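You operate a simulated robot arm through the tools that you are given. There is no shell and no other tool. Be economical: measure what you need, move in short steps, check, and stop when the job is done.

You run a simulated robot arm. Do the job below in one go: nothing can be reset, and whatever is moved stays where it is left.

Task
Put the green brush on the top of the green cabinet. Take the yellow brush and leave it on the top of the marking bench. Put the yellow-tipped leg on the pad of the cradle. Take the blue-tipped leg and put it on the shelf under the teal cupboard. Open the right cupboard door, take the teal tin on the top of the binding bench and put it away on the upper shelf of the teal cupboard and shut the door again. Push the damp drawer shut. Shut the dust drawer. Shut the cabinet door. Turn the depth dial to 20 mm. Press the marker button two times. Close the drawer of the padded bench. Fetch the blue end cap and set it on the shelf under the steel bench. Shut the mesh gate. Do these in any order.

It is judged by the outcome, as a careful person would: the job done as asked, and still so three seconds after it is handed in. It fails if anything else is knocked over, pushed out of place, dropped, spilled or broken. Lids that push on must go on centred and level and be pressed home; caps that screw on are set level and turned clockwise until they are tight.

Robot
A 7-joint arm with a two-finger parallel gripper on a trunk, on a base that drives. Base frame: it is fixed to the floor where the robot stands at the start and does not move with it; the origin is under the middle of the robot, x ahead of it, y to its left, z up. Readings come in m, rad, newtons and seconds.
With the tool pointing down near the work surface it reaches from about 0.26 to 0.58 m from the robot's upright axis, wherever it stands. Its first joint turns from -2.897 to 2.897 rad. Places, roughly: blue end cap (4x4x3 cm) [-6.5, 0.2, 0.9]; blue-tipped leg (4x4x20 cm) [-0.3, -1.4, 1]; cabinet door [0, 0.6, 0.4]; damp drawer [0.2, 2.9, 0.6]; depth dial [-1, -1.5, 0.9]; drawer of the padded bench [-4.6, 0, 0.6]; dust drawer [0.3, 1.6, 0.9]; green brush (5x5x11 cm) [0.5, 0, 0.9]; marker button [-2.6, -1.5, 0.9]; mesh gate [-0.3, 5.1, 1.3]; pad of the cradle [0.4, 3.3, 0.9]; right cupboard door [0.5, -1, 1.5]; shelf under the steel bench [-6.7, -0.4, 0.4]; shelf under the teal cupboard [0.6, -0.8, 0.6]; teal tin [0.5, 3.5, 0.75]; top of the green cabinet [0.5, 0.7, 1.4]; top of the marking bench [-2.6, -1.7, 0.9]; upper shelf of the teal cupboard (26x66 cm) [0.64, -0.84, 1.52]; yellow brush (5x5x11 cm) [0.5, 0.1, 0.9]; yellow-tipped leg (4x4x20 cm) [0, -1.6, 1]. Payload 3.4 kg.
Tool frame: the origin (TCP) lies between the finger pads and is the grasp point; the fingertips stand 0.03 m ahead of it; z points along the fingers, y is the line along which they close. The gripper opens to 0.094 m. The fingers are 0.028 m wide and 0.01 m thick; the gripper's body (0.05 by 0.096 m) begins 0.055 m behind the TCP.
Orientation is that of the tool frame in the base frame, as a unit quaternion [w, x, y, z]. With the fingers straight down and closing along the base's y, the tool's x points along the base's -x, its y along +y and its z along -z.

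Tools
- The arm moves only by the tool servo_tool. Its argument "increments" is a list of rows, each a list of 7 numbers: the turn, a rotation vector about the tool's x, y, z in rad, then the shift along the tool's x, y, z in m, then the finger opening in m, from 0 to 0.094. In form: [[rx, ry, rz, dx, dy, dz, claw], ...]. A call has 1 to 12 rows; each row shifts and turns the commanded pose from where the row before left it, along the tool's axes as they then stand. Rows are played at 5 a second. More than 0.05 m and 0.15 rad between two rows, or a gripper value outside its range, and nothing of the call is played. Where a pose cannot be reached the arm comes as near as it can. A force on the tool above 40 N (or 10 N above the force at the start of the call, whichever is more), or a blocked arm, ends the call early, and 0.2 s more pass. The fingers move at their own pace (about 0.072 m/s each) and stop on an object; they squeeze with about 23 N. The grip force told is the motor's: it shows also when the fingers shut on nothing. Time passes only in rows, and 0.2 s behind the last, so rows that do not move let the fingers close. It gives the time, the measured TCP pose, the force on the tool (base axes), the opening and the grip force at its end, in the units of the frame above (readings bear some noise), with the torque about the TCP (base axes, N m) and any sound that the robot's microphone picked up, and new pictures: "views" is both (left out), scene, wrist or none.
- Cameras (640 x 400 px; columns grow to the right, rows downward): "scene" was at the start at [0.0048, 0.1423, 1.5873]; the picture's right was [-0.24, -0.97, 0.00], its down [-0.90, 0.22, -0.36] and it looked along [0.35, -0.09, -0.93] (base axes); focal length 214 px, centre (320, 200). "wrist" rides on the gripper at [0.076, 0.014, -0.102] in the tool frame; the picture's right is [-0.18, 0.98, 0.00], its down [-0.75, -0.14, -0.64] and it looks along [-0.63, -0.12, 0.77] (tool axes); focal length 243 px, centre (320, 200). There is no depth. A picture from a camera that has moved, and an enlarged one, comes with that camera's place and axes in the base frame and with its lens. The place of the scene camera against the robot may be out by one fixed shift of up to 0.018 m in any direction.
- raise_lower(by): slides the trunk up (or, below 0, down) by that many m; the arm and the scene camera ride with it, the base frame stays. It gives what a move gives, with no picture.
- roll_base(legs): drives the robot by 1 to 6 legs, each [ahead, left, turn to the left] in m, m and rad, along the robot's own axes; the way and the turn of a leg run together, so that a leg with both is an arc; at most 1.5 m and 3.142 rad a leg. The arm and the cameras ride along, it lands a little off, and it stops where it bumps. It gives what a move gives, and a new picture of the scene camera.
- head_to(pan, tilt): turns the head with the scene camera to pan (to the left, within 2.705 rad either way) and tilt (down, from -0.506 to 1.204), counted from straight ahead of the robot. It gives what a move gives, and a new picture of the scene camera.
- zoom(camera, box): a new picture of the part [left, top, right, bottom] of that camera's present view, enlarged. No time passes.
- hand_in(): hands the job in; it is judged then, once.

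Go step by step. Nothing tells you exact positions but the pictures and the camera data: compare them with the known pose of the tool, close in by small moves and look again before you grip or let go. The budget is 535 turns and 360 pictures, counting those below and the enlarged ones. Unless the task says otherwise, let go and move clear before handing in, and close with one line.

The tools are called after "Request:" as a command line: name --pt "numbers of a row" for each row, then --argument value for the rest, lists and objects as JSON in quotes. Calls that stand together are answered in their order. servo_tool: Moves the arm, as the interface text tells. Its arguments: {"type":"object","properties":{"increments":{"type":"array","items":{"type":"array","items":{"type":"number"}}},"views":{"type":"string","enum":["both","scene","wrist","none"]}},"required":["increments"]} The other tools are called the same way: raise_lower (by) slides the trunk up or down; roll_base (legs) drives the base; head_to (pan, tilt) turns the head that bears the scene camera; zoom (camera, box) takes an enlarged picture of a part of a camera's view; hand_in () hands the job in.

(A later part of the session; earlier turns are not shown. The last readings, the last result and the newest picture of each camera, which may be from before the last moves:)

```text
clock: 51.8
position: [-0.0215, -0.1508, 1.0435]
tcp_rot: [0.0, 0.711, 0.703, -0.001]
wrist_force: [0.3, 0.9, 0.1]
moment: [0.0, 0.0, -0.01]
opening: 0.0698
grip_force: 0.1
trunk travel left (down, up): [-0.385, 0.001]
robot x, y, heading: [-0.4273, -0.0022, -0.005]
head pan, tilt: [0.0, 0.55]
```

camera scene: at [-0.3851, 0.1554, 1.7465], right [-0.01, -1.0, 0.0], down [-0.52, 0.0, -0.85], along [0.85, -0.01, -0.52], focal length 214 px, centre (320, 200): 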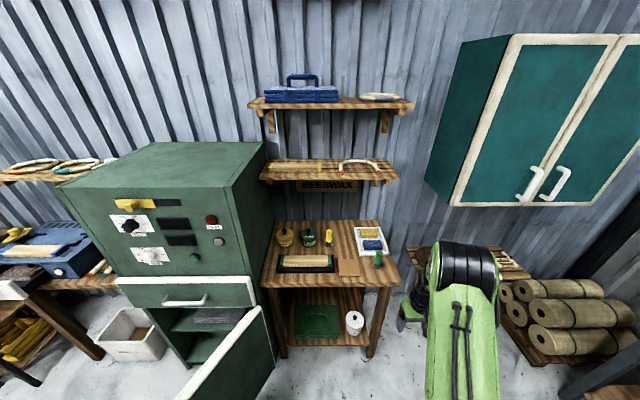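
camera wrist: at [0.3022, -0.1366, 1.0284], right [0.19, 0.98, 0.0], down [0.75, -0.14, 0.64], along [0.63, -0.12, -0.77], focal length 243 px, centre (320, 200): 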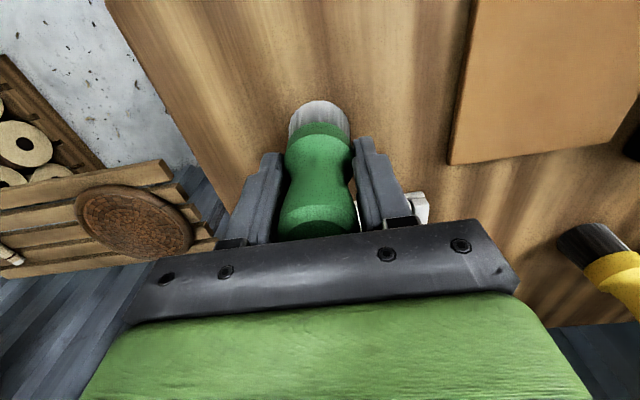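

Request:
servo_tool --pt "0 0 0.15 0 0 0 0.07" --pt "0 0 0.15 0 0 0 0.07" --pt "0 0 0.15 0 0 0 0.07" --pt "0 0 0.15 0 0 0 0.07" --pt "0 0 0.15 0 0 0 0.07" --pt "0 0 0.15 0 0 0 0.07" --pt "0 0 0.15 0 0 0 0.07" --pt "0 0 0.15 0 0 0 0.07" --pt "0 0 0.15 0 0 0 0.07" --pt "0 0 0.15 0 0 0 0.07" --pt "0 0 0.07 0 0 0 0.07" --views "none"

```text
clock: 54.2
position: [-0.0224, -0.1489, 1.0436]
tcp_rot: [0.0, 1.0, -0.005, -0.001]
wrist_force: [-0.5, -0.5, -0.6]
moment: [-0.03, 0.01, -0.05]
opening: 0.0701
grip_force: 0.1
trunk travel left (down, up): [-0.385, 0.001]
robot x, y, heading: [-0.4277, -0.0045, -0.012]
head pan, tilt: [0.0, 0.55]
```

Request:
servo_tool --pt "0 0 0 0.04 -0.02 0 0.07" --pt "0 0.1 0 0.04 -0.02 0 0.07" --pt "0 0.15 0 0.0 -0.02 0 0.07" --pt "0 0.15 0 0 0 0 0.07" --pt "0 0.15 0 0 0 0 0.07" --pt "0 0.15 0 0 0 0 0.07" --pt "0 0.15 0 0 0 0 0.07" --pt "0 0.15 0 0 0 0 0.07" --pt "0 0.15 0 0 0 0 0.07" --pt "0 0.15 0 0 0 0 0.07" --pt "0 0.15 0 0 0 0 0.07" --pt "0 0.12 0 0 0 0 0.07" --views "both"

```text
clock: 56.8
position: [0.0579, -0.0912, 1.0432]
tcp_rot: [0.003, 0.707, -0.003, 0.707]
wrist_force: [-0.3, 0.0, -0.6]
moment: [0.03, 0.0, -0.02]
opening: 0.0698
grip_force: 0.0
trunk travel left (down, up): [-0.385, 0.001]
robot x, y, heading: [-0.4277, -0.001, -0.009]
head pan, tilt: [0.0, 0.55]
camera scene: at [-0.3845, 0.1554, 1.7465], right [-0.01, -1.0, 0.0], down [-0.52, 0.0, -0.85], along [0.85, -0.01, -0.52], focal length 214 px, centre (320, 200)
camera wrist: at [-0.0439, -0.1041, 1.121], right [-0.01, -0.98, -0.19], down [-0.64, 0.15, -0.75], along [0.77, 0.11, -0.63], focal length 243 px, centre (320, 200)
```

scene: 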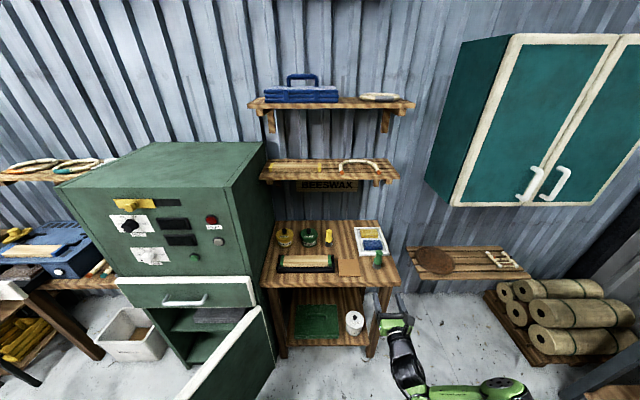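
wrist: 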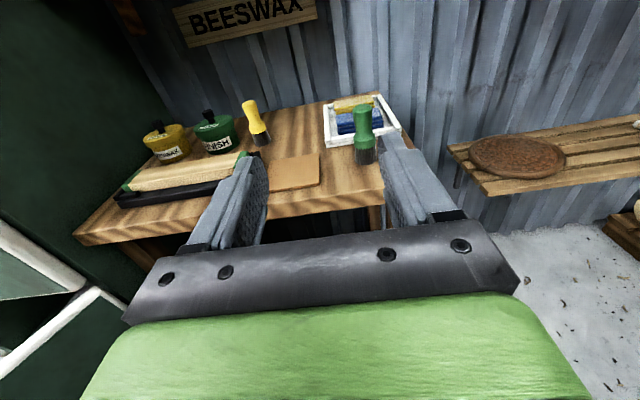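

Good view. I'll lower to z≈0.91, align y with the brush at (0.378, −0.151), then drive in.

Request:
servo_tool --pt "0 0 0 -0.045 0.02 0 0.07" --pt "0 0 0 -0.045 0.02 0 0.07" --pt "0 0 0 -0.043 0.02 0 0.07" --pt "0 0 0 0 0 0 0.07" --views "none"

Request:
roll_base --legs '[[0.22, 0, 0.009]]'

Request:
servo_tool --pt "0 0 0 0 0 0 0.07" --views "wrist"

```text
clock: 57.8
position: [0.0564, -0.1497, 0.9108]
tcp_rot: [0.002, 0.708, -0.003, 0.706]
wrist_force: [0.2, 0.4, 0.1]
moment: [-0.01, 0.0, -0.02]
opening: 0.07
grip_force: 0.1
trunk travel left (down, up): [-0.385, 0.001]
robot x, y, heading: [-0.426, -0.0025, -0.007]
head pan, tilt: [0.0, 0.55]
```

```text
clock: 59.5
position: [0.2835, -0.1452, 0.9105]
tcp_rot: [-0.002, 0.708, 0.002, 0.706]
wrist_force: [-0.2, -1.0, 0.2]
moment: [-0.01, -0.02, 0.02]
opening: 0.0699
grip_force: 0.0
trunk travel left (down, up): [-0.385, 0.001]
robot x, y, heading: [-0.1986, -0.0006, -0.004]
head pan, tilt: [0.0, 0.55]
camera scene: at [-0.1615, 0.155, 1.7465], right [0.0, -1.0, 0.0], down [-0.52, 0.0, -0.85], along [0.85, 0.0, -0.52], focal length 214 px, centre (320, 200)
```

scene: 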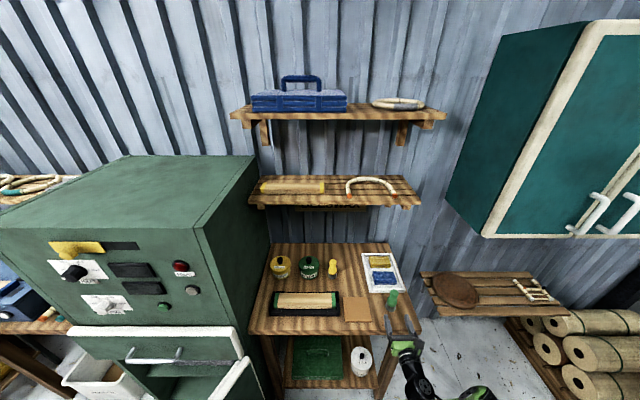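

```text
clock: 59.9
position: [0.2819, -0.1456, 0.9108]
tcp_rot: [-0.002, 0.709, 0.001, 0.705]
wrist_force: [0.2, 0.6, 0.1]
moment: [-0.01, 0.0, -0.01]
opening: 0.0702
grip_force: 0.0
trunk travel left (down, up): [-0.385, 0.001]
robot x, y, heading: [-0.2033, -0.0024, 0.006]
head pan, tilt: [0.0, 0.55]
camera wrist: at [0.1799, -0.1604, 0.9885], right [0.0, -0.98, -0.18], down [-0.65, 0.14, -0.75], along [0.76, 0.12, -0.63], focal length 243 px, centre (320, 200)
```

wrist: 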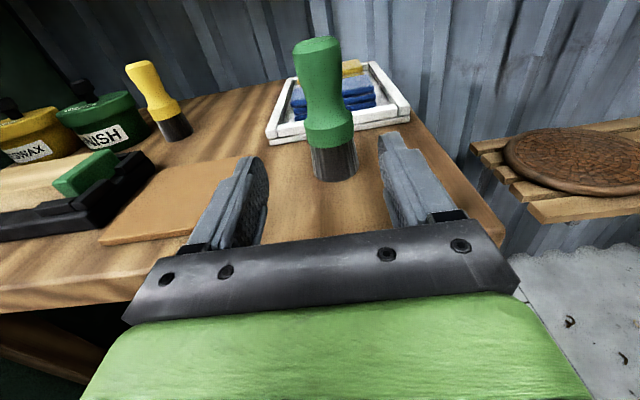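

Request:
servo_tool --pt "0 0 0 0.002 0.004 0.04 0.07" --pt "0 0 0 0 0 0.035 0.07" --pt "0 0 0 0 0 0.022 0.07" --pt "0 0 0 0 0 0 0.07" --views "wrist"

```text
clock: 60.9
position: [0.3794, -0.1471, 0.9134]
tcp_rot: [-0.002, 0.709, 0.001, 0.705]
wrist_force: [-0.5, 0.1, 0.0]
moment: [0.02, 0.0, -0.03]
opening: 0.0699
grip_force: 0.1
trunk travel left (down, up): [-0.385, 0.001]
robot x, y, heading: [-0.2011, 0.0008, 0.005]
head pan, tilt: [0.0, 0.55]
camera wrist: at [0.2765, -0.1622, 0.9914], right [0.0, -0.98, -0.19], down [-0.65, 0.14, -0.75], along [0.76, 0.12, -0.63], focal length 243 px, centre (320, 200)
```

wrist: 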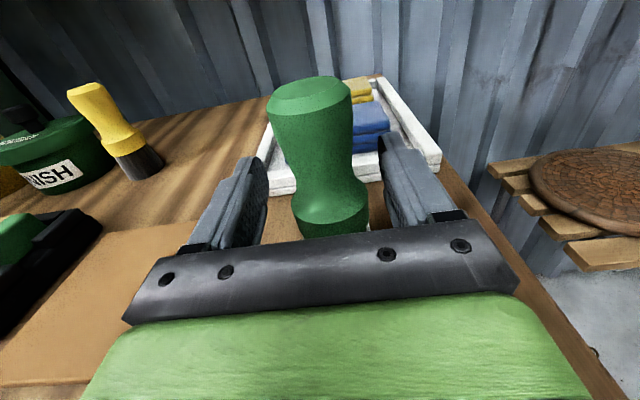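

Request:
servo_tool --pt "0 0 0 0.007 0.002 0 0.07" --pt "0 0 0 0 0 0 0.0" --pt "0 0 0 0 0 0 0.0" --pt "0 0 0 0 0 0 0.0" --pt "0 0 0 0 0 0 0.0" --pt "0 0 0 0.03 0 0 0.0" --pt "0 0 0 0.04 0 0 0.0" --views "wrist"

```text
clock: 62.5
position: [0.3792, -0.1511, 0.9891]
tcp_rot: [-0.002, 0.709, 0.001, 0.705]
wrist_force: [0.0, -0.5, -1.8]
moment: [0.0, -0.02, 0.0]
opening: 0.0444
grip_force: 23.1
trunk travel left (down, up): [-0.385, 0.001]
robot x, y, heading: [-0.2034, -0.001, 0.003]
head pan, tilt: [0.0, 0.55]
camera wrist: at [0.2776, -0.1654, 1.0665], right [0.01, -0.98, -0.18], down [-0.65, 0.14, -0.75], along [0.76, 0.12, -0.64], focal length 243 px, centre (320, 200)
```

wrist: 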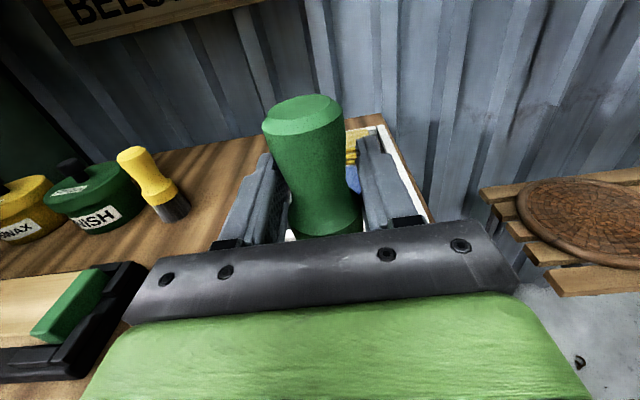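

Gripped level. Raising high.

Request:
servo_tool --pt "0 0 0 0.045 0 -0.01 0.0" --pt "0 0 0 0.045 0 -0.01 0.0" --pt "0 0 0 0.045 0 -0.01 0.0" --pt "0 0 0 0.045 0 0 0.0" --pt "0 0 0 0.045 0 0 0.0" --pt "0 0 0 0.045 0 0 0.0" --pt "0 0 0 0.045 0 0 0.0" --pt "0 0 0 0.045 0 0 0.0" --pt "0 0 0 0.045 0 0 0.0" --pt "0 0 0 0.045 0 0 0.0" --pt "0 0 0 0.045 0 0 0.0" --pt "0 0 0 0.045 0 0 0.0" --views "wrist"

```text
clock: 65.1
position: [0.3521, -0.1531, 1.5314]
tcp_rot: [-0.003, 0.709, 0.002, 0.705]
wrist_force: [-0.2, 0.5, -1.5]
moment: [-0.02, 0.02, -0.03]
opening: 0.0444
grip_force: 22.7
trunk travel left (down, up): [-0.385, 0.001]
robot x, y, heading: [-0.2049, -0.0009, -0.0]
head pan, tilt: [0.0, 0.55]
camera wrist: at [0.2501, -0.1676, 1.6089], right [0.0, -0.98, -0.19], down [-0.65, 0.14, -0.75], along [0.76, 0.12, -0.63], focal length 243 px, centre (320, 200)
```

wrist: 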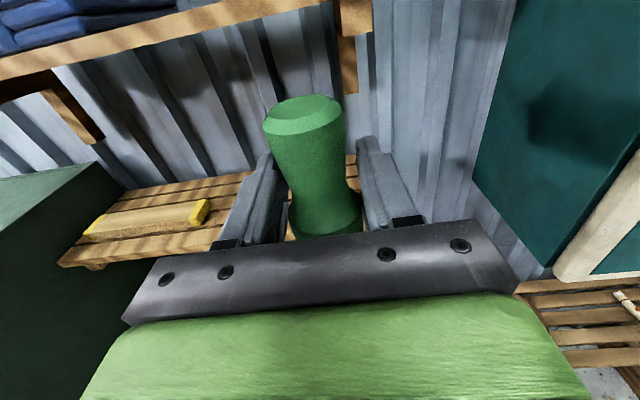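

Request:
roll_base --legs '[[0.05, 0.17, 0]]'

Request:
servo_tool --pt "0 0 0 0.003 -0.045 -0.005 0.0" --pt "0 0 0 0 -0.045 -0.005 0.0" --pt "0 0 0 0 -0.045 -0.005 0.0" --pt "0 0 0 0 -0.045 -0.005 0.0" --pt "0 0 0 0 -0.045 -0.005 0.0" --pt "0 0 0 0 -0.045 0 0.0" --pt "0 0 0 0 -0.045 0 0.0" --pt "0 0 0 0 -0.045 0 0.0" --views "wrist"

```text
clock: 66.6
position: [0.4006, 0.0182, 1.5298]
tcp_rot: [-0.002, 0.709, 0.001, 0.705]
wrist_force: [0.6, 0.7, -1.4]
moment: [-0.04, 0.01, -0.01]
opening: 0.0441
grip_force: 23.1
trunk travel left (down, up): [-0.385, 0.001]
robot x, y, heading: [-0.1568, 0.1718, 0.002]
head pan, tilt: [0.0, 0.55]
camera scene: at [-0.1129, 0.328, 1.7465], right [0.0, -1.0, 0.0], down [-0.52, 0.0, -0.85], along [0.85, 0.0, -0.52], focal length 214 px, centre (320, 200)
```

scene: 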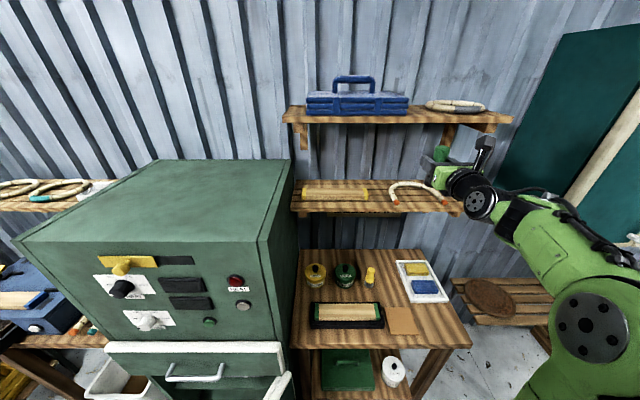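

```text
clock: 68.4
position: [0.3759, 0.3803, 1.5307]
tcp_rot: [0.0, 0.71, 0.002, 0.704]
wrist_force: [0.4, 0.9, -0.4]
moment: [0.03, 0.0, -0.07]
opening: 0.044
grip_force: 23.0
trunk travel left (down, up): [-0.385, 0.001]
robot x, y, heading: [-0.1517, 0.1723, 0.003]
head pan, tilt: [0.0, 0.55]
camera wrist: at [0.2735, 0.3661, 1.6088], right [0.0, -0.98, -0.18], down [-0.65, 0.14, -0.75], along [0.76, 0.12, -0.63], focal length 243 px, centre (320, 200)
```

wrist: 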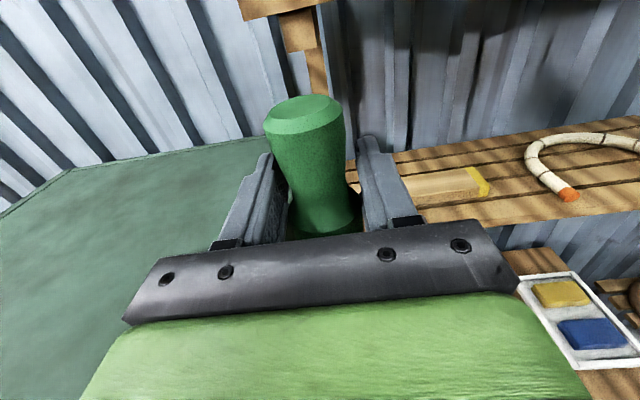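

Request:
servo_tool --pt "0 0 0 0 -0.045 -0.002 0.0" --pt "0 0 0 0 -0.045 -0.002 0.0" --pt "0 0 0 0 -0.045 -0.002 0.0" --pt "0 0 0 0 -0.045 0 0.0" --pt "0 0 0 0 0 0 0.0" --views "both"

```text
clock: 69.6
position: [0.3687, 0.5501, 1.5351]
tcp_rot: [-0.004, 0.705, 0.008, 0.709]
wrist_force: [0.9, -0.8, -0.8]
moment: [0.03, -0.04, 0.08]
opening: 0.0443
grip_force: 23.0
trunk travel left (down, up): [-0.385, 0.001]
robot x, y, heading: [-0.1581, 0.1727, 0.008]
head pan, tilt: [0.0, 0.55]
camera scene: at [-0.112, 0.3219, 1.747], right [0.0, -1.0, 0.0], down [-0.52, 0.0, -0.85], along [0.85, 0.0, -0.52], focal length 214 px, centre (320, 200)
camera wrist: at [0.266, 0.5347, 1.6118], right [0.02, -0.98, -0.18], down [-0.64, 0.13, -0.76], along [0.77, 0.13, -0.63], focal length 243 px, centre (320, 200)
```

scene: 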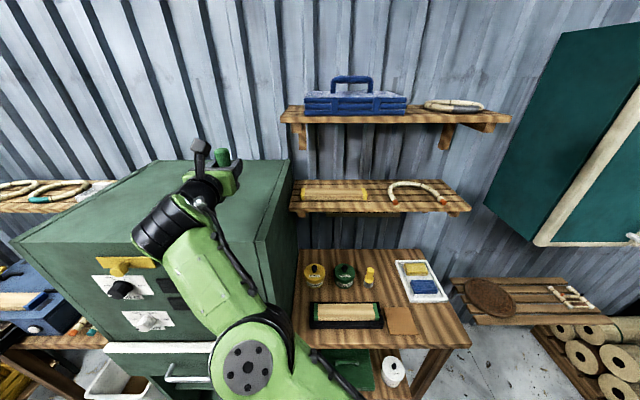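
wrist: 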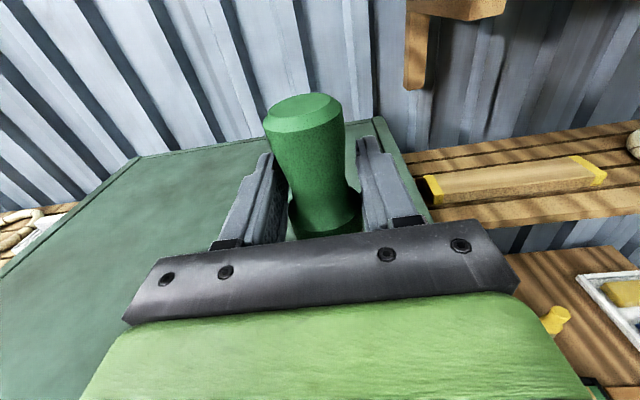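

Request:
servo_tool --pt "0 0 0 -0.012 0 0 0.0" --pt "0 0 0 -0.012 0 0 0.0" --pt "0 0 0 -0.008 0 0 0.0" --pt "0 0 0 -0.004 0 0 0.0" --pt "0 0 0 0 0 0 0.0" --views "both"

```text
clock: 70.8
position: [0.3674, 0.5589, 1.4972]
tcp_rot: [-0.001, 0.708, 0.001, 0.706]
wrist_force: [0.0, 0.2, -1.4]
moment: [0.02, -0.01, 0.01]
opening: 0.0444
grip_force: 22.7
trunk travel left (down, up): [-0.385, 0.001]
robot x, y, heading: [-0.1537, 0.1714, 0.005]
head pan, tilt: [0.0, 0.55]
camera scene: at [-0.113, 0.328, 1.7465], right [0.0, -1.0, 0.0], down [-0.52, 0.0, -0.85], along [0.85, 0.0, -0.52], focal length 214 px, centre (320, 200)
camera wrist: at [0.266, 0.5439, 1.5756], right [0.0, -0.98, -0.18], down [-0.65, 0.14, -0.75], along [0.76, 0.12, -0.63], focal length 243 px, centre (320, 200)
```

scene: 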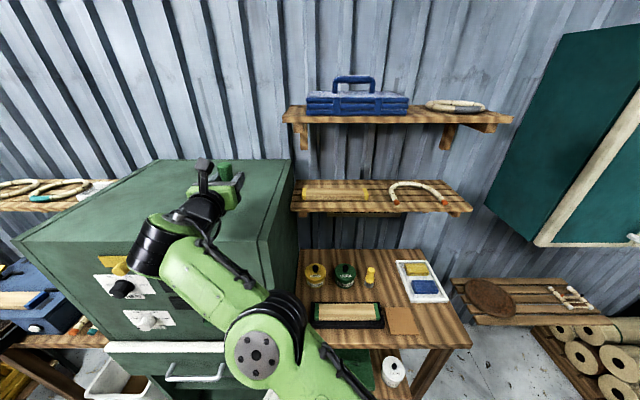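
wrist: 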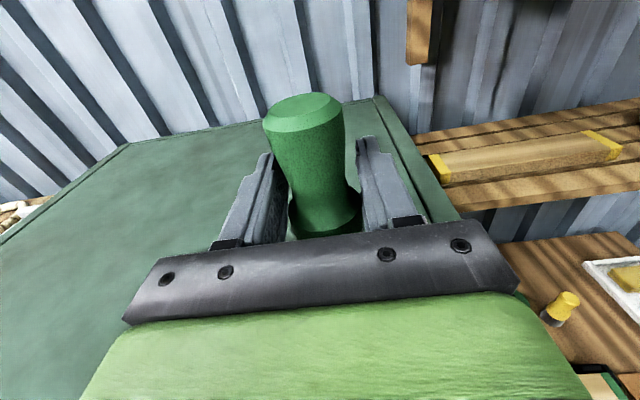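

Back in line; lowering gently to contact.

Request:
servo_tool --pt "0 0 0 -0.003 0 0 0.0" --pt "0 0 0 -0.003 0 0 0.0" --pt "0 0 0 -0.002 0 0 0.0" --pt "0 0 0 0 0 0 0.0" --views "none"

```text
clock: 71.8
position: [0.3692, 0.559, 1.4894]
tcp_rot: [-0.002, 0.708, 0.002, 0.706]
wrist_force: [0.5, 1.4, -1.4]
moment: [0.01, 0.01, 0.03]
opening: 0.0445
grip_force: 22.1
trunk travel left (down, up): [-0.385, 0.001]
robot x, y, heading: [-0.1502, 0.1778, 0.002]
head pan, tilt: [0.0, 0.55]
```

Request:
servo_tool --pt "0 0 0 -0.003 0 0 0.0" --pt "0 0 0 -0.003 0 0 0.0" --pt "0 0 0 0 0 0 0.0" --views "none"

```text
clock: 72.6
position: [0.3688, 0.5586, 1.4845]
tcp_rot: [-0.002, 0.709, 0.002, 0.705]
wrist_force: [0.5, -0.4, -0.6]
moment: [-0.02, -0.01, 0.03]
opening: 0.0442
grip_force: 23.2
trunk travel left (down, up): [-0.385, 0.001]
robot x, y, heading: [-0.1499, 0.1694, 0.006]
head pan, tilt: [0.0, 0.55]
```

Request:
servo_tool --pt "0 0 0 -0.003 0 0 0.0" --pt "0 0 0 -0.003 0 0 0.0" --pt "0 0 0 0 0 0 0.0" --views "wrist"

```text
clock: 73.4
position: [0.3679, 0.5588, 1.4785]
tcp_rot: [-0.002, 0.709, 0.002, 0.706]
wrist_force: [-0.3, -0.8, -0.8]
moment: [0.01, 0.01, 0.0]
opening: 0.0444
grip_force: 23.0
trunk travel left (down, up): [-0.385, 0.001]
robot x, y, heading: [-0.1526, 0.1728, -0.001]
head pan, tilt: [0.0, 0.55]
camera wrist: at [0.2663, 0.5438, 1.5558], right [0.0, -0.98, -0.18], down [-0.65, 0.14, -0.75], along [0.76, 0.12, -0.63], focal length 243 px, centre (320, 200)
```

wrist: 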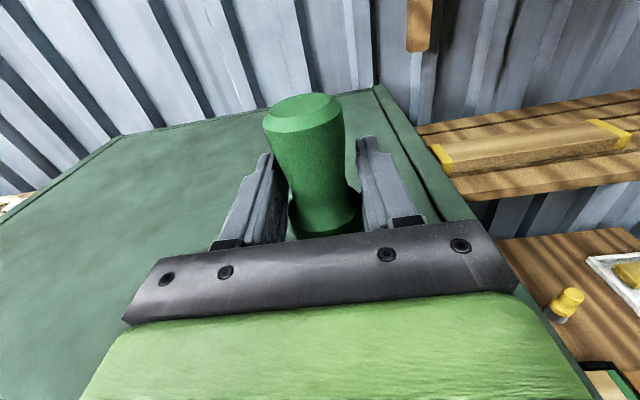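

Request:
servo_tool --pt "0 0 0 -0.003 0 0 0.0" --pt "0 0 0 -0.003 0 0 0.0" --pt "0 0 0 -0.003 0 0 0.0" --pt "0 0 0 0 0 0 0.0" --views "none"

```text
clock: 74.4
position: [0.3688, 0.559, 1.4689]
tcp_rot: [-0.002, 0.709, 0.001, 0.705]
wrist_force: [0.0, 0.4, -1.3]
moment: [-0.01, 0.0, 0.03]
opening: 0.0443
grip_force: 22.9
trunk travel left (down, up): [-0.385, 0.001]
robot x, y, heading: [-0.1519, 0.1738, 0.002]
head pan, tilt: [0.0, 0.55]
```

Request:
servo_tool --pt "0 0 0 -0.003 0 0 0.0" --pt "0 0 0 -0.003 0 0 0.0" --pt "0 0 0 0 0 0 0.0" --views "scene"

Request:
zoom --camera "scene" --box '[160, 120, 320, 220]'

```text
clock: 75.2
position: [0.3683, 0.5583, 1.4628]
tcp_rot: [-0.003, 0.709, 0.002, 0.705]
wrist_force: [-0.2, -0.7, -1.2]
moment: [0.02, 0.0, 0.04]
opening: 0.0444
grip_force: 23.1
trunk travel left (down, up): [-0.385, 0.001]
robot x, y, heading: [-0.1551, 0.172, -0.001]
head pan, tilt: [0.0, 0.55]
camera scene: at [-0.1131, 0.3279, 1.7465], right [0.0, -1.0, 0.0], down [-0.52, 0.0, -0.85], along [0.85, 0.0, -0.52], focal length 214 px, centre (320, 200)
```

scene: 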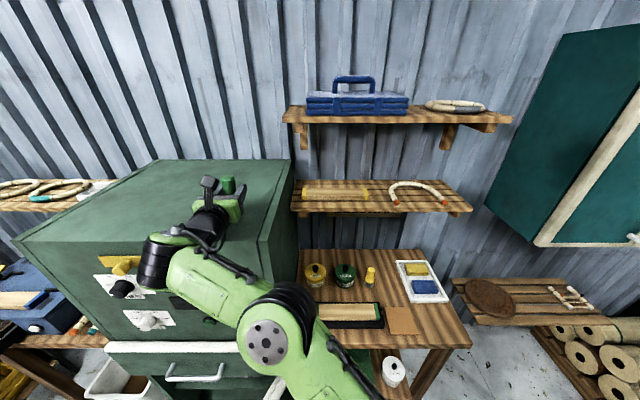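

```text
4.00 times, centred on (240, 170) of scene
camera zoom: at [-0.1131, 0.3279, 1.7465], right [0.0, -1.0, 0.0], down [-0.52, 0.0, -0.85], along [0.85, 0.0, -0.52], focal length 858 px, centre (640, 320)
```

zoom: 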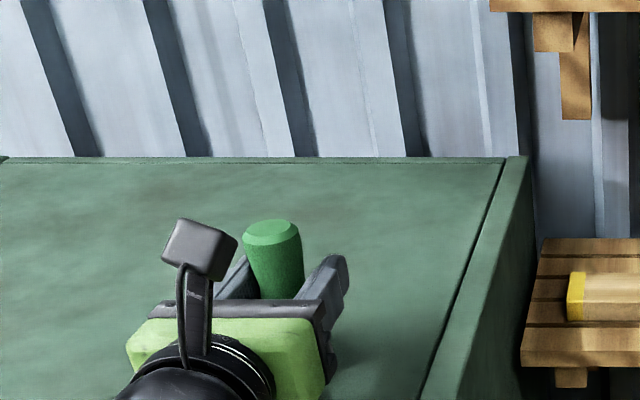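

Request:
servo_tool --pt "0 0 0 -0.003 0 0 0.0" --pt "0 0 0 -0.003 0 0 0.0" --pt "0 0 0 -0.003 0 0 0.0" --pt "0 0 0 0 0 0 0.0" --views "none"

```text
clock: 76.2
position: [0.3669, 0.5578, 1.4562]
tcp_rot: [-0.003, 0.707, 0.001, 0.707]
wrist_force: [3.9, 4.4, 22.3]
moment: [0.12, -0.01, 0.02]
opening: 0.0445
grip_force: 22.8
trunk travel left (down, up): [-0.385, 0.001]
robot x, y, heading: [-0.1527, 0.1743, -0.001]
head pan, tilt: [0.0, 0.55]
```

Request:
servo_tool --pt "0 0 0 0.001 0 0 0.05" --pt "0 0 0 0 0 0 0.075" --pt "0 0 0 0 0 0 0.075" --pt "0 0 0 0 0 -0.03 0.075" --pt "0 0 0 0 0 -0.04 0.075" --pt "0 0 0 0.02 0 -0.04 0.075" --views "wrist"

```text
clock: 77.6
position: [0.273, 0.5771, 1.4951]
tcp_rot: [-0.002, 0.708, 0.001, 0.706]
wrist_force: [-0.7, 0.0, -0.4]
moment: [0.02, -0.01, 0.02]
opening: 0.075
grip_force: 0.0
out of reach, approached as far as the arm can: row 5, 6
trunk travel left (down, up): [-0.385, 0.001]
robot x, y, heading: [-0.1524, 0.1725, 0.003]
head pan, tilt: [0.0, 0.55]
camera wrist: at [0.1708, 0.5629, 1.573], right [0.0, -0.98, -0.19], down [-0.65, 0.14, -0.75], along [0.76, 0.12, -0.63], focal length 243 px, centre (320, 200)
```

wrist: 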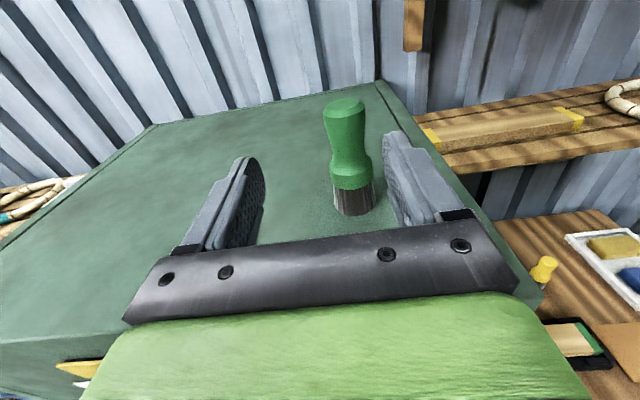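

Green brush stands upright on the cabinet. Next the cabinet door: back off and look at it.

Request:
roll_base --legs '[[-0.5, -0.1, 0]]'

Request:
head_to --pan 0.5 --tilt 0.8

```text
clock: 80.6
position: [-0.2307, 0.4809, 1.4945]
tcp_rot: [-0.007, 0.709, 0.006, 0.706]
wrist_force: [-0.6, 0.9, -0.5]
moment: [-0.03, 0.03, 0.03]
opening: 0.075
grip_force: 0.1
trunk travel left (down, up): [-0.385, 0.001]
robot x, y, heading: [-0.6527, 0.0689, 0.012]
head pan, tilt: [0.0, 0.55]
camera scene: at [-0.616, 0.2246, 1.7465], right [0.01, -1.0, 0.0], down [-0.52, -0.01, -0.85], along [0.85, 0.01, -0.52], focal length 214 px, centre (320, 200)
```

scene: 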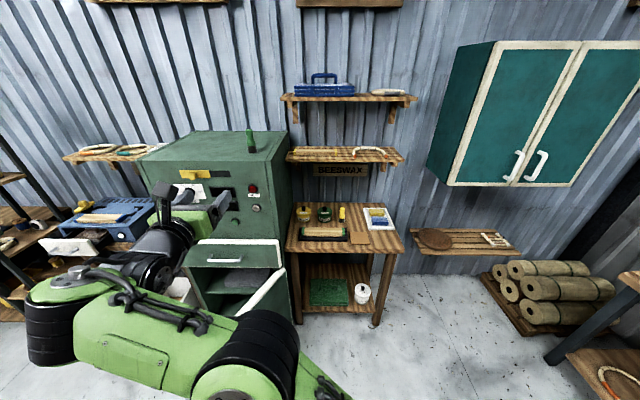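

```text
clock: 81.5
position: [-0.2291, 0.4794, 1.4937]
tcp_rot: [-0.005, 0.709, 0.005, 0.705]
wrist_force: [0.2, 0.0, 0.1]
moment: [0.01, 0.01, 0.01]
opening: 0.075
grip_force: 0.1
trunk travel left (down, up): [-0.385, 0.001]
robot x, y, heading: [-0.6549, 0.07, 0.017]
head pan, tilt: [0.499, 0.799]
camera scene: at [-0.6349, 0.2629, 1.7252], right [0.49, -0.87, 0.0], down [-0.62, -0.35, -0.7], along [0.61, 0.34, -0.72], focal length 214 px, centre (320, 200)
```

scene: 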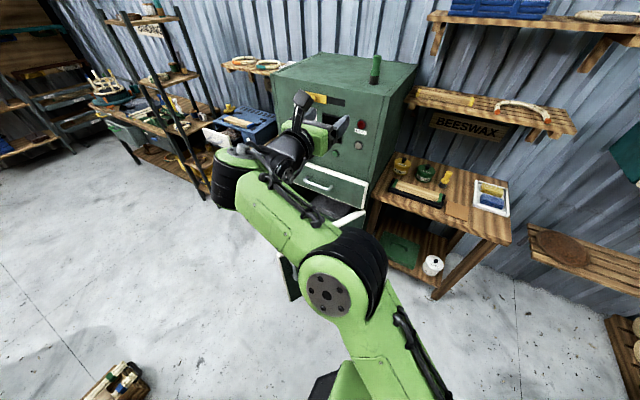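

Request:
servo_tool --pt "0 0 0 -0.02 0.045 0 0.03" --pt "0 0 0 -0.02 0.045 0 0.03" --pt "0 0 0 -0.02 0.045 0 0.03" --pt "0 0 0 -0.02 0.045 0 0.03" --pt "0 0 0 -0.03 0.04 0 0.03" --pt "0 0 0 -0.03 0.04 0 0.03" --pt "0 0 0 -0.03 0.04 0 0.03" --pt "0 0 0 -0.03 0.04 0 0.03" --pt "0 0 0 -0.03 0.04 0 0.03" --pt "0 0 0 -0.03 0.04 0 0.03" --pt "0 0 0 -0.04 0.02 0 0.03" --pt "0 0 0 -0.04 0.02 0 0.0" --views "none"

Request:
raise_lower --by -0.385

Request:
head_to --pan 0.5 --tilt 0.6

```text
clock: 84.1
position: [-0.0843, 0.0815, 1.2566]
tcp_rot: [-0.003, 0.71, 0.007, 0.705]
wrist_force: [0.0, -0.7, -0.8]
moment: [-0.02, 0.05, -0.03]
opening: 0.0001
grip_force: 22.5
out of reach, approached as far as the arm can: row 1, 2, 3, 4, 5, 6, 7, 8
trunk travel left (down, up): [-0.385, 0.001]
robot x, y, heading: [-0.6547, 0.0714, 0.013]
head pan, tilt: [0.499, 0.799]
```

```text
clock: 87.8
position: [-0.0841, 0.0836, 0.8735]
tcp_rot: [-0.006, 0.709, 0.005, 0.706]
wrist_force: [0.8, -0.5, 1.0]
moment: [-0.02, 0.03, 0.01]
opening: 0.0
grip_force: 23.1
trunk travel left (down, up): [0.0, 0.386]
robot x, y, heading: [-0.6548, 0.0673, 0.008]
head pan, tilt: [0.499, 0.799]
```

```text
clock: 88.6
position: [-0.0832, 0.0833, 0.8732]
tcp_rot: [-0.006, 0.709, 0.006, 0.705]
wrist_force: [0.0, -0.1, 1.2]
moment: [0.03, 0.0, 0.01]
opening: 0.0001
grip_force: 23.2
trunk travel left (down, up): [0.0, 0.386]
robot x, y, heading: [-0.6526, 0.0694, 0.019]
head pan, tilt: [0.499, 0.6]
camera scene: at [-0.6285, 0.2665, 1.358], right [0.49, -0.87, 0.0], down [-0.49, -0.28, -0.82], along [0.72, 0.41, -0.57], focal length 214 px, centre (320, 200)
```

scene: 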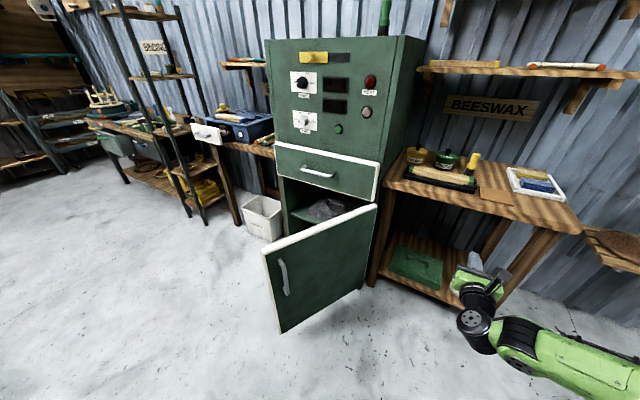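

Door spans hinge (0.25, 0.46) to free edge (−0.23, 0.74), top z 0.74. I'll lower the closed fingers to z≈0.62, turn the base left 0.5 rad and push along the chord.

Request:
servo_tool --pt "0 0 0 -0.045 0 0 0.0" --pt "0 0 0 -0.045 0 0 0.0" --pt "0 0 0 -0.045 0 0 0.0" --pt "0 0 0 -0.045 0 0 0.0" --pt "0 0 0 -0.045 0 0 0.0" --pt "0 0 0 -0.03 0 0 0.0" --views "none"

Request:
roll_base --legs '[[-0.05, 0.2, 0], [0, 0, 0.48]]'

```text
clock: 90.0
position: [-0.0868, 0.0832, 0.6192]
tcp_rot: [-0.007, 0.709, 0.006, 0.705]
wrist_force: [-0.1, -0.4, 0.0]
moment: [-0.02, -0.03, -0.01]
opening: 0.0
grip_force: 22.8
trunk travel left (down, up): [0.0, 0.386]
robot x, y, heading: [-0.6525, 0.0684, 0.008]
head pan, tilt: [0.499, 0.6]
```

```text
clock: 93.0
position: [-0.2141, 0.5434, 0.6194]
tcp_rot: [-0.175, 0.687, 0.175, 0.683]
wrist_force: [-0.2, 0.4, 0.3]
moment: [0.06, 0.04, -0.02]
opening: 0.0
grip_force: 22.4
trunk travel left (down, up): [0.0, 0.386]
robot x, y, heading: [-0.7086, 0.2672, 0.499]
head pan, tilt: [0.499, 0.6]
camera scene: at [-0.7748, 0.449, 1.3581], right [0.84, -0.54, 0.0], down [-0.31, -0.47, -0.82], along [0.45, 0.69, -0.57], focal length 214 px, centre (320, 200)
```

scene: 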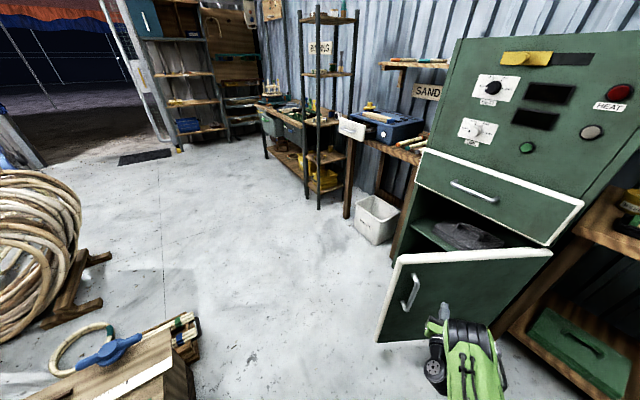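

Request:
roll_base --legs '[[0.121, 0.07, 0], [0.131, 0.0495, 0], [0.149, 0.004, 0]]'

```text
clock: 96.2
position: [0.0837, 0.841, 0.6188]
tcp_rot: [-0.175, 0.687, 0.175, 0.683]
wrist_force: [0.5, -0.9, 0.3]
moment: [-0.02, -0.01, -0.01]
opening: 0.0
grip_force: 22.8
trunk travel left (down, up): [0.0, 0.386]
robot x, y, heading: [-0.4163, 0.5672, 0.493]
head pan, tilt: [0.499, 0.6]
camera scene: at [-0.4778, 0.7491, 1.3581], right [0.84, -0.55, 0.0], down [-0.31, -0.47, -0.82], along [0.45, 0.69, -0.57], focal length 214 px, centre (320, 200)
```

scene: 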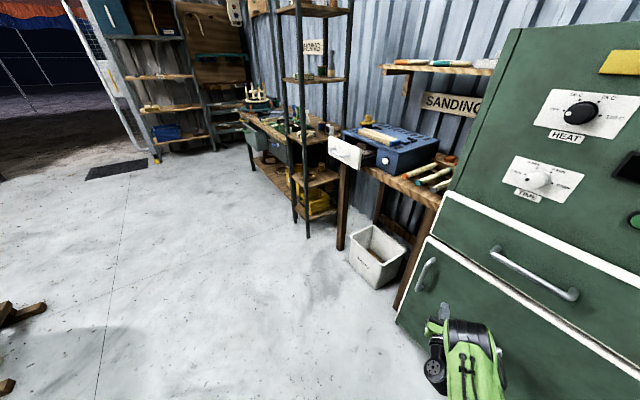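

Request:
roll_base --legs '[[0.1, -0.035, 0]]'

```text
clock: 97.5
position: [0.1825, 0.857, 0.6165]
tcp_rot: [-0.174, 0.689, 0.172, 0.682]
wrist_force: [-3.1, -1.1, 0.3]
moment: [0.03, -0.04, -0.01]
opening: 0.0001
grip_force: 22.6
trunk travel left (down, up): [0.0, 0.386]
robot x, y, heading: [-0.3118, 0.5806, 0.491]
head pan, tilt: [0.499, 0.6]
stopped in leg 1: the force on the tool passed its limit at 97 N (the readings are from after the stop); the commanded pose is now the measured one
camera scene: at [-0.3761, 0.7656, 1.3581], right [0.84, -0.55, 0.0], down [-0.31, -0.47, -0.83], along [0.45, 0.69, -0.56], focal length 214 px, centre (320, 200)
```

scene: 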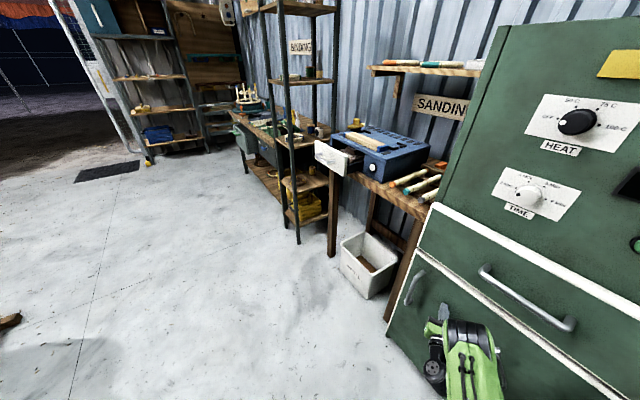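

The door stopped hard at the cabinet face. I'll back up to verify it and view the dust drawer (white front on the blue sander).

Request:
roll_base --legs '[[-0.25, 0, 0], [0, 0.2, -0.49]]'

Request:
zoom --camera "scene" --box '[240, 120, 640, 370]'

```text
clock: 100.7
position: [-0.0093, 0.6624, 0.6198]
tcp_rot: [0.001, 0.711, -0.003, 0.703]
wrist_force: [-0.1, -0.3, 0.6]
moment: [-0.02, -0.01, 0.02]
opening: 0.0002
grip_force: 23.7
trunk travel left (down, up): [0.0, 0.386]
robot x, y, heading: [-0.5797, 0.6568, 0.003]
head pan, tilt: [0.499, 0.6]
camera scene: at [-0.5455, 0.8548, 1.3581], right [0.47, -0.88, 0.0], down [-0.5, -0.27, -0.82], along [0.73, 0.39, -0.57], focal length 214 px, centre (320, 200)
```

scene: 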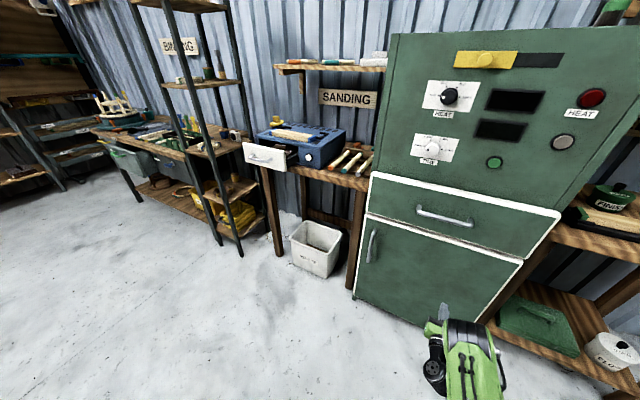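

```text
1.60 times, centred on (440, 245) of scene
camera zoom: at [-0.5455, 0.8548, 1.3581], right [0.47, -0.88, 0.0], down [-0.5, -0.27, -0.82], along [0.73, 0.39, -0.57], focal length 343 px, centre (128, 128)
```

zoom: 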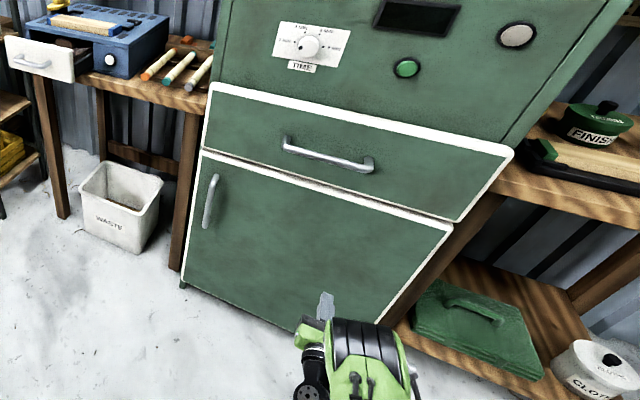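

The cabinet door is shut. Dust drawer front is near (0.25, 1.61, 0.9); I'll go there with closed fingers at that height.

Request:
raise_lower --by 0.275

Request:
roll_base --legs '[[0, 0.95, 0]]'

Request:
head_to --pan 0.0 --tilt 0.6

Request:
servo_tool --pt "0 0 0 0 0 0 0.0" --views "wrist"

```text
clock: 103.5
position: [-0.0096, 0.6623, 0.8924]
tcp_rot: [0.001, 0.711, -0.003, 0.704]
wrist_force: [0.1, -0.2, -0.5]
moment: [0.01, 0.01, -0.03]
opening: 0.0
grip_force: 23.2
trunk travel left (down, up): [-0.275, 0.111]
robot x, y, heading: [-0.5773, 0.6565, -0.005]
head pan, tilt: [0.499, 0.6]
```

```text
clock: 108.4
position: [-0.0119, 1.6119, 0.8915]
tcp_rot: [-0.003, 0.711, 0.001, 0.703]
wrist_force: [-0.3, 0.5, 0.5]
moment: [0.03, 0.0, -0.02]
opening: 0.0
grip_force: 23.0
trunk travel left (down, up): [-0.275, 0.111]
robot x, y, heading: [-0.5761, 1.6008, 0.006]
head pan, tilt: [0.499, 0.6]
camera scene: at [-0.5488, 1.799, 1.6318], right [0.48, -0.87, 0.0], down [-0.49, -0.27, -0.82], along [0.72, 0.4, -0.57], focal length 214 px, centre (320, 200)
```

scene: 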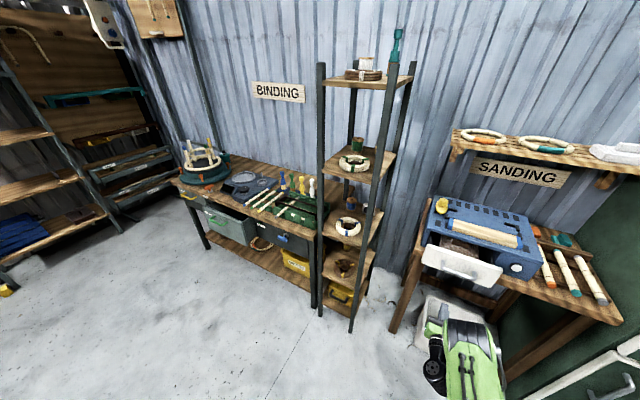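

```text
clock: 109.3
position: [-0.0108, 1.612, 0.8924]
tcp_rot: [-0.004, 0.711, 0.001, 0.703]
wrist_force: [-0.5, -0.1, -0.4]
moment: [-0.01, 0.01, 0.01]
opening: 0.0
grip_force: 23.4
trunk travel left (down, up): [-0.275, 0.111]
robot x, y, heading: [-0.5757, 1.5995, 0.006]
head pan, tilt: [0.0, 0.6]
camera scene: at [-0.5378, 1.7564, 1.6319], right [0.01, -1.0, 0.0], down [-0.57, 0.0, -0.82], along [0.82, 0.01, -0.57], focal length 214 px, centre (320, 200)
```

scene: 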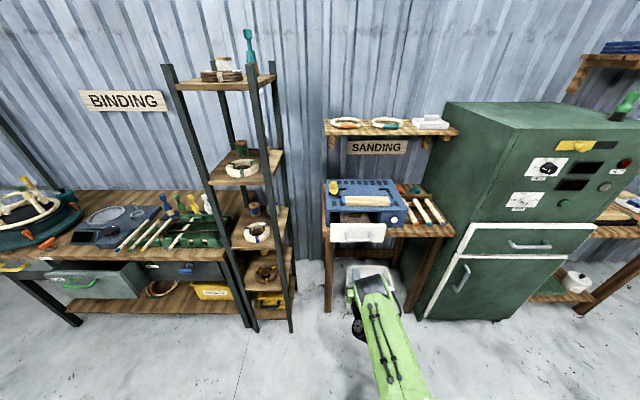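

```text
clock: 109.7
position: [-0.0115, 1.6124, 0.8917]
tcp_rot: [-0.004, 0.71, 0.001, 0.704]
wrist_force: [1.0, -0.1, -0.3]
moment: [0.03, 0.01, 0.0]
opening: 0.0001
grip_force: 23.1
trunk travel left (down, up): [-0.275, 0.111]
robot x, y, heading: [-0.5705, 1.6019, 0.004]
head pan, tilt: [0.0, 0.6]
camera wrist: at [-0.1126, 1.597, 0.9703], right [0.0, -0.98, -0.19], down [-0.65, 0.14, -0.75], along [0.76, 0.12, -0.64], focal length 243 px, centre (320, 200)
```

wrist: 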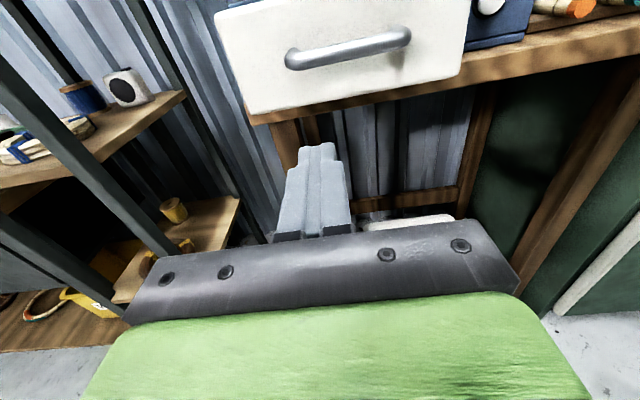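

Request:
servo_tool --pt "0 0 0 0.018 0.03 0 0.0" --pt "0 0 0 0 0 0 0.0" --views "none"

Request:
roll_base --legs '[[0.24, 0, 0]]'

Request:
servo_tool --pt "0 0 0 0 0 0 0.0" --views "wrist"

```text
clock: 110.3
position: [-0.0108, 1.5816, 0.9101]
tcp_rot: [-0.004, 0.71, 0.002, 0.704]
wrist_force: [0.5, 0.9, 1.1]
moment: [0.03, 0.02, 0.01]
opening: 0.0
grip_force: 23.1
trunk travel left (down, up): [-0.275, 0.111]
robot x, y, heading: [-0.5747, 1.5972, 0.009]
head pan, tilt: [0.0, 0.6]
```

```text
clock: 112.0
position: [0.209, 1.5803, 0.9074]
tcp_rot: [-0.001, 0.712, -0.004, 0.702]
wrist_force: [-4.7, 0.4, -0.3]
moment: [0.02, -0.11, 0.06]
opening: 0.0
grip_force: 23.3
trunk travel left (down, up): [-0.275, 0.111]
robot x, y, heading: [-0.3527, 1.6011, 0.004]
head pan, tilt: [0.0, 0.6]
stopped in leg 1: the force on the tool passed its limit at 525 N (the readings are from after the stop); the commanded pose is now the measured one
camera scene: at [-0.3162, 1.7572, 1.6319], right [0.0, -1.0, 0.0], down [-0.56, 0.0, -0.83], along [0.83, 0.0, -0.56], focal length 214 px, centre (320, 200)
```

scene: 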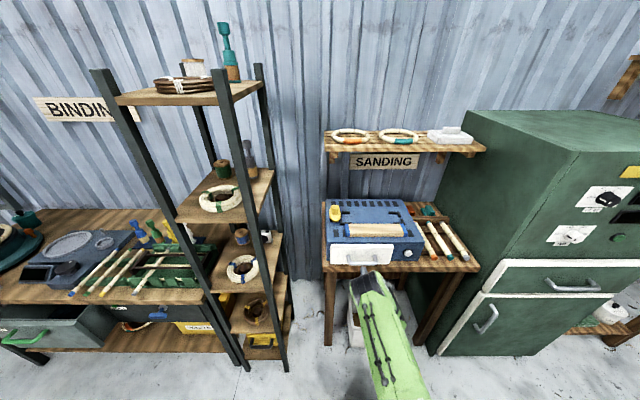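

```text
clock: 112.5
position: [0.2079, 1.5802, 0.9083]
tcp_rot: [0.0, 0.711, -0.004, 0.703]
wrist_force: [-4.8, 1.3, 0.7]
moment: [0.02, -0.1, 0.03]
opening: 0.0
grip_force: 23.6
trunk travel left (down, up): [-0.275, 0.111]
robot x, y, heading: [-0.3517, 1.6022, 0.006]
head pan, tilt: [0.0, 0.6]
camera wrist: at [0.1066, 1.5667, 0.9868], right [-0.01, -0.98, -0.19], down [-0.65, 0.15, -0.74], along [0.76, 0.12, -0.64], focal length 243 px, centre (320, 200)
```

wrist: 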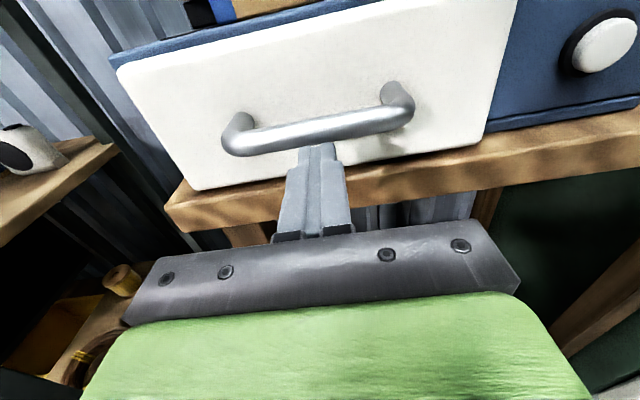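

Request:
zoom --camera "scene" --box '[300, 170, 460, 270]'

Request:
roll_base --legs '[[-0.35, 0, 0]]'

Request:
zoom --camera "scene" --box '[290, 150, 450, 250]'

```text
4.00 times, centred on (380, 220) of scene
camera zoom: at [-0.3161, 1.7574, 1.6319], right [0.0, -1.0, 0.0], down [-0.56, 0.0, -0.83], along [0.83, 0.0, -0.56], focal length 858 px, centre (80, 120)
```

zoom: 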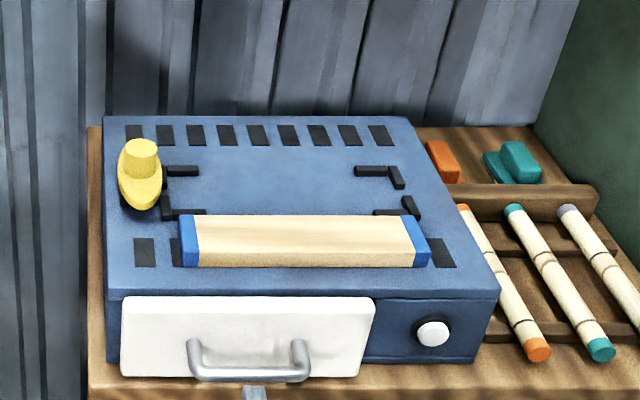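

```text
clock: 114.8
position: [-0.1497, 1.5805, 0.9079]
tcp_rot: [-0.001, 0.712, -0.004, 0.703]
wrist_force: [-0.3, 0.3, -0.8]
moment: [0.0, 0.03, 0.01]
opening: 0.0001
grip_force: 22.6
trunk travel left (down, up): [-0.275, 0.111]
robot x, y, heading: [-0.7093, 1.5972, 0.007]
head pan, tilt: [0.0, 0.6]
camera scene: at [-0.6732, 1.7559, 1.6319], right [0.0, -1.0, 0.0], down [-0.56, 0.0, -0.83], along [0.83, 0.0, -0.56], focal length 214 px, centre (320, 200)
```

scene: 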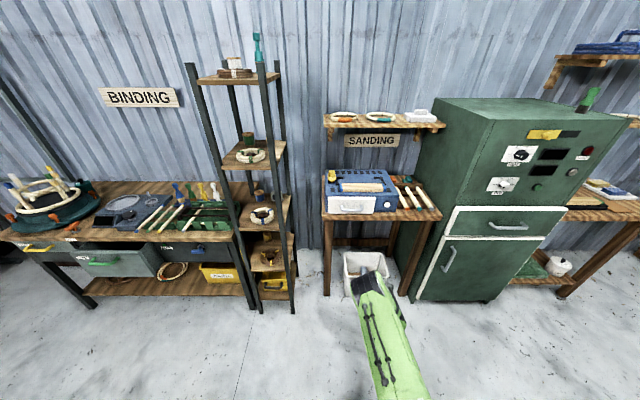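

```text
4.00 times, centred on (370, 200) of scene
camera zoom: at [-0.6732, 1.7559, 1.6319], right [0.0, -1.0, 0.0], down [-0.56, 0.0, -0.83], along [0.83, 0.0, -0.56], focal length 858 px, centre (120, 200)
```

zoom: 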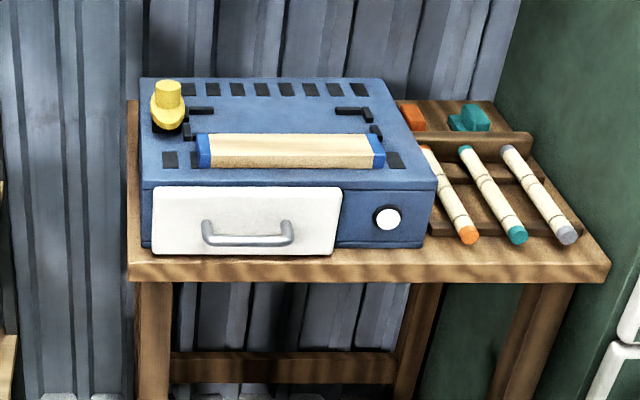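

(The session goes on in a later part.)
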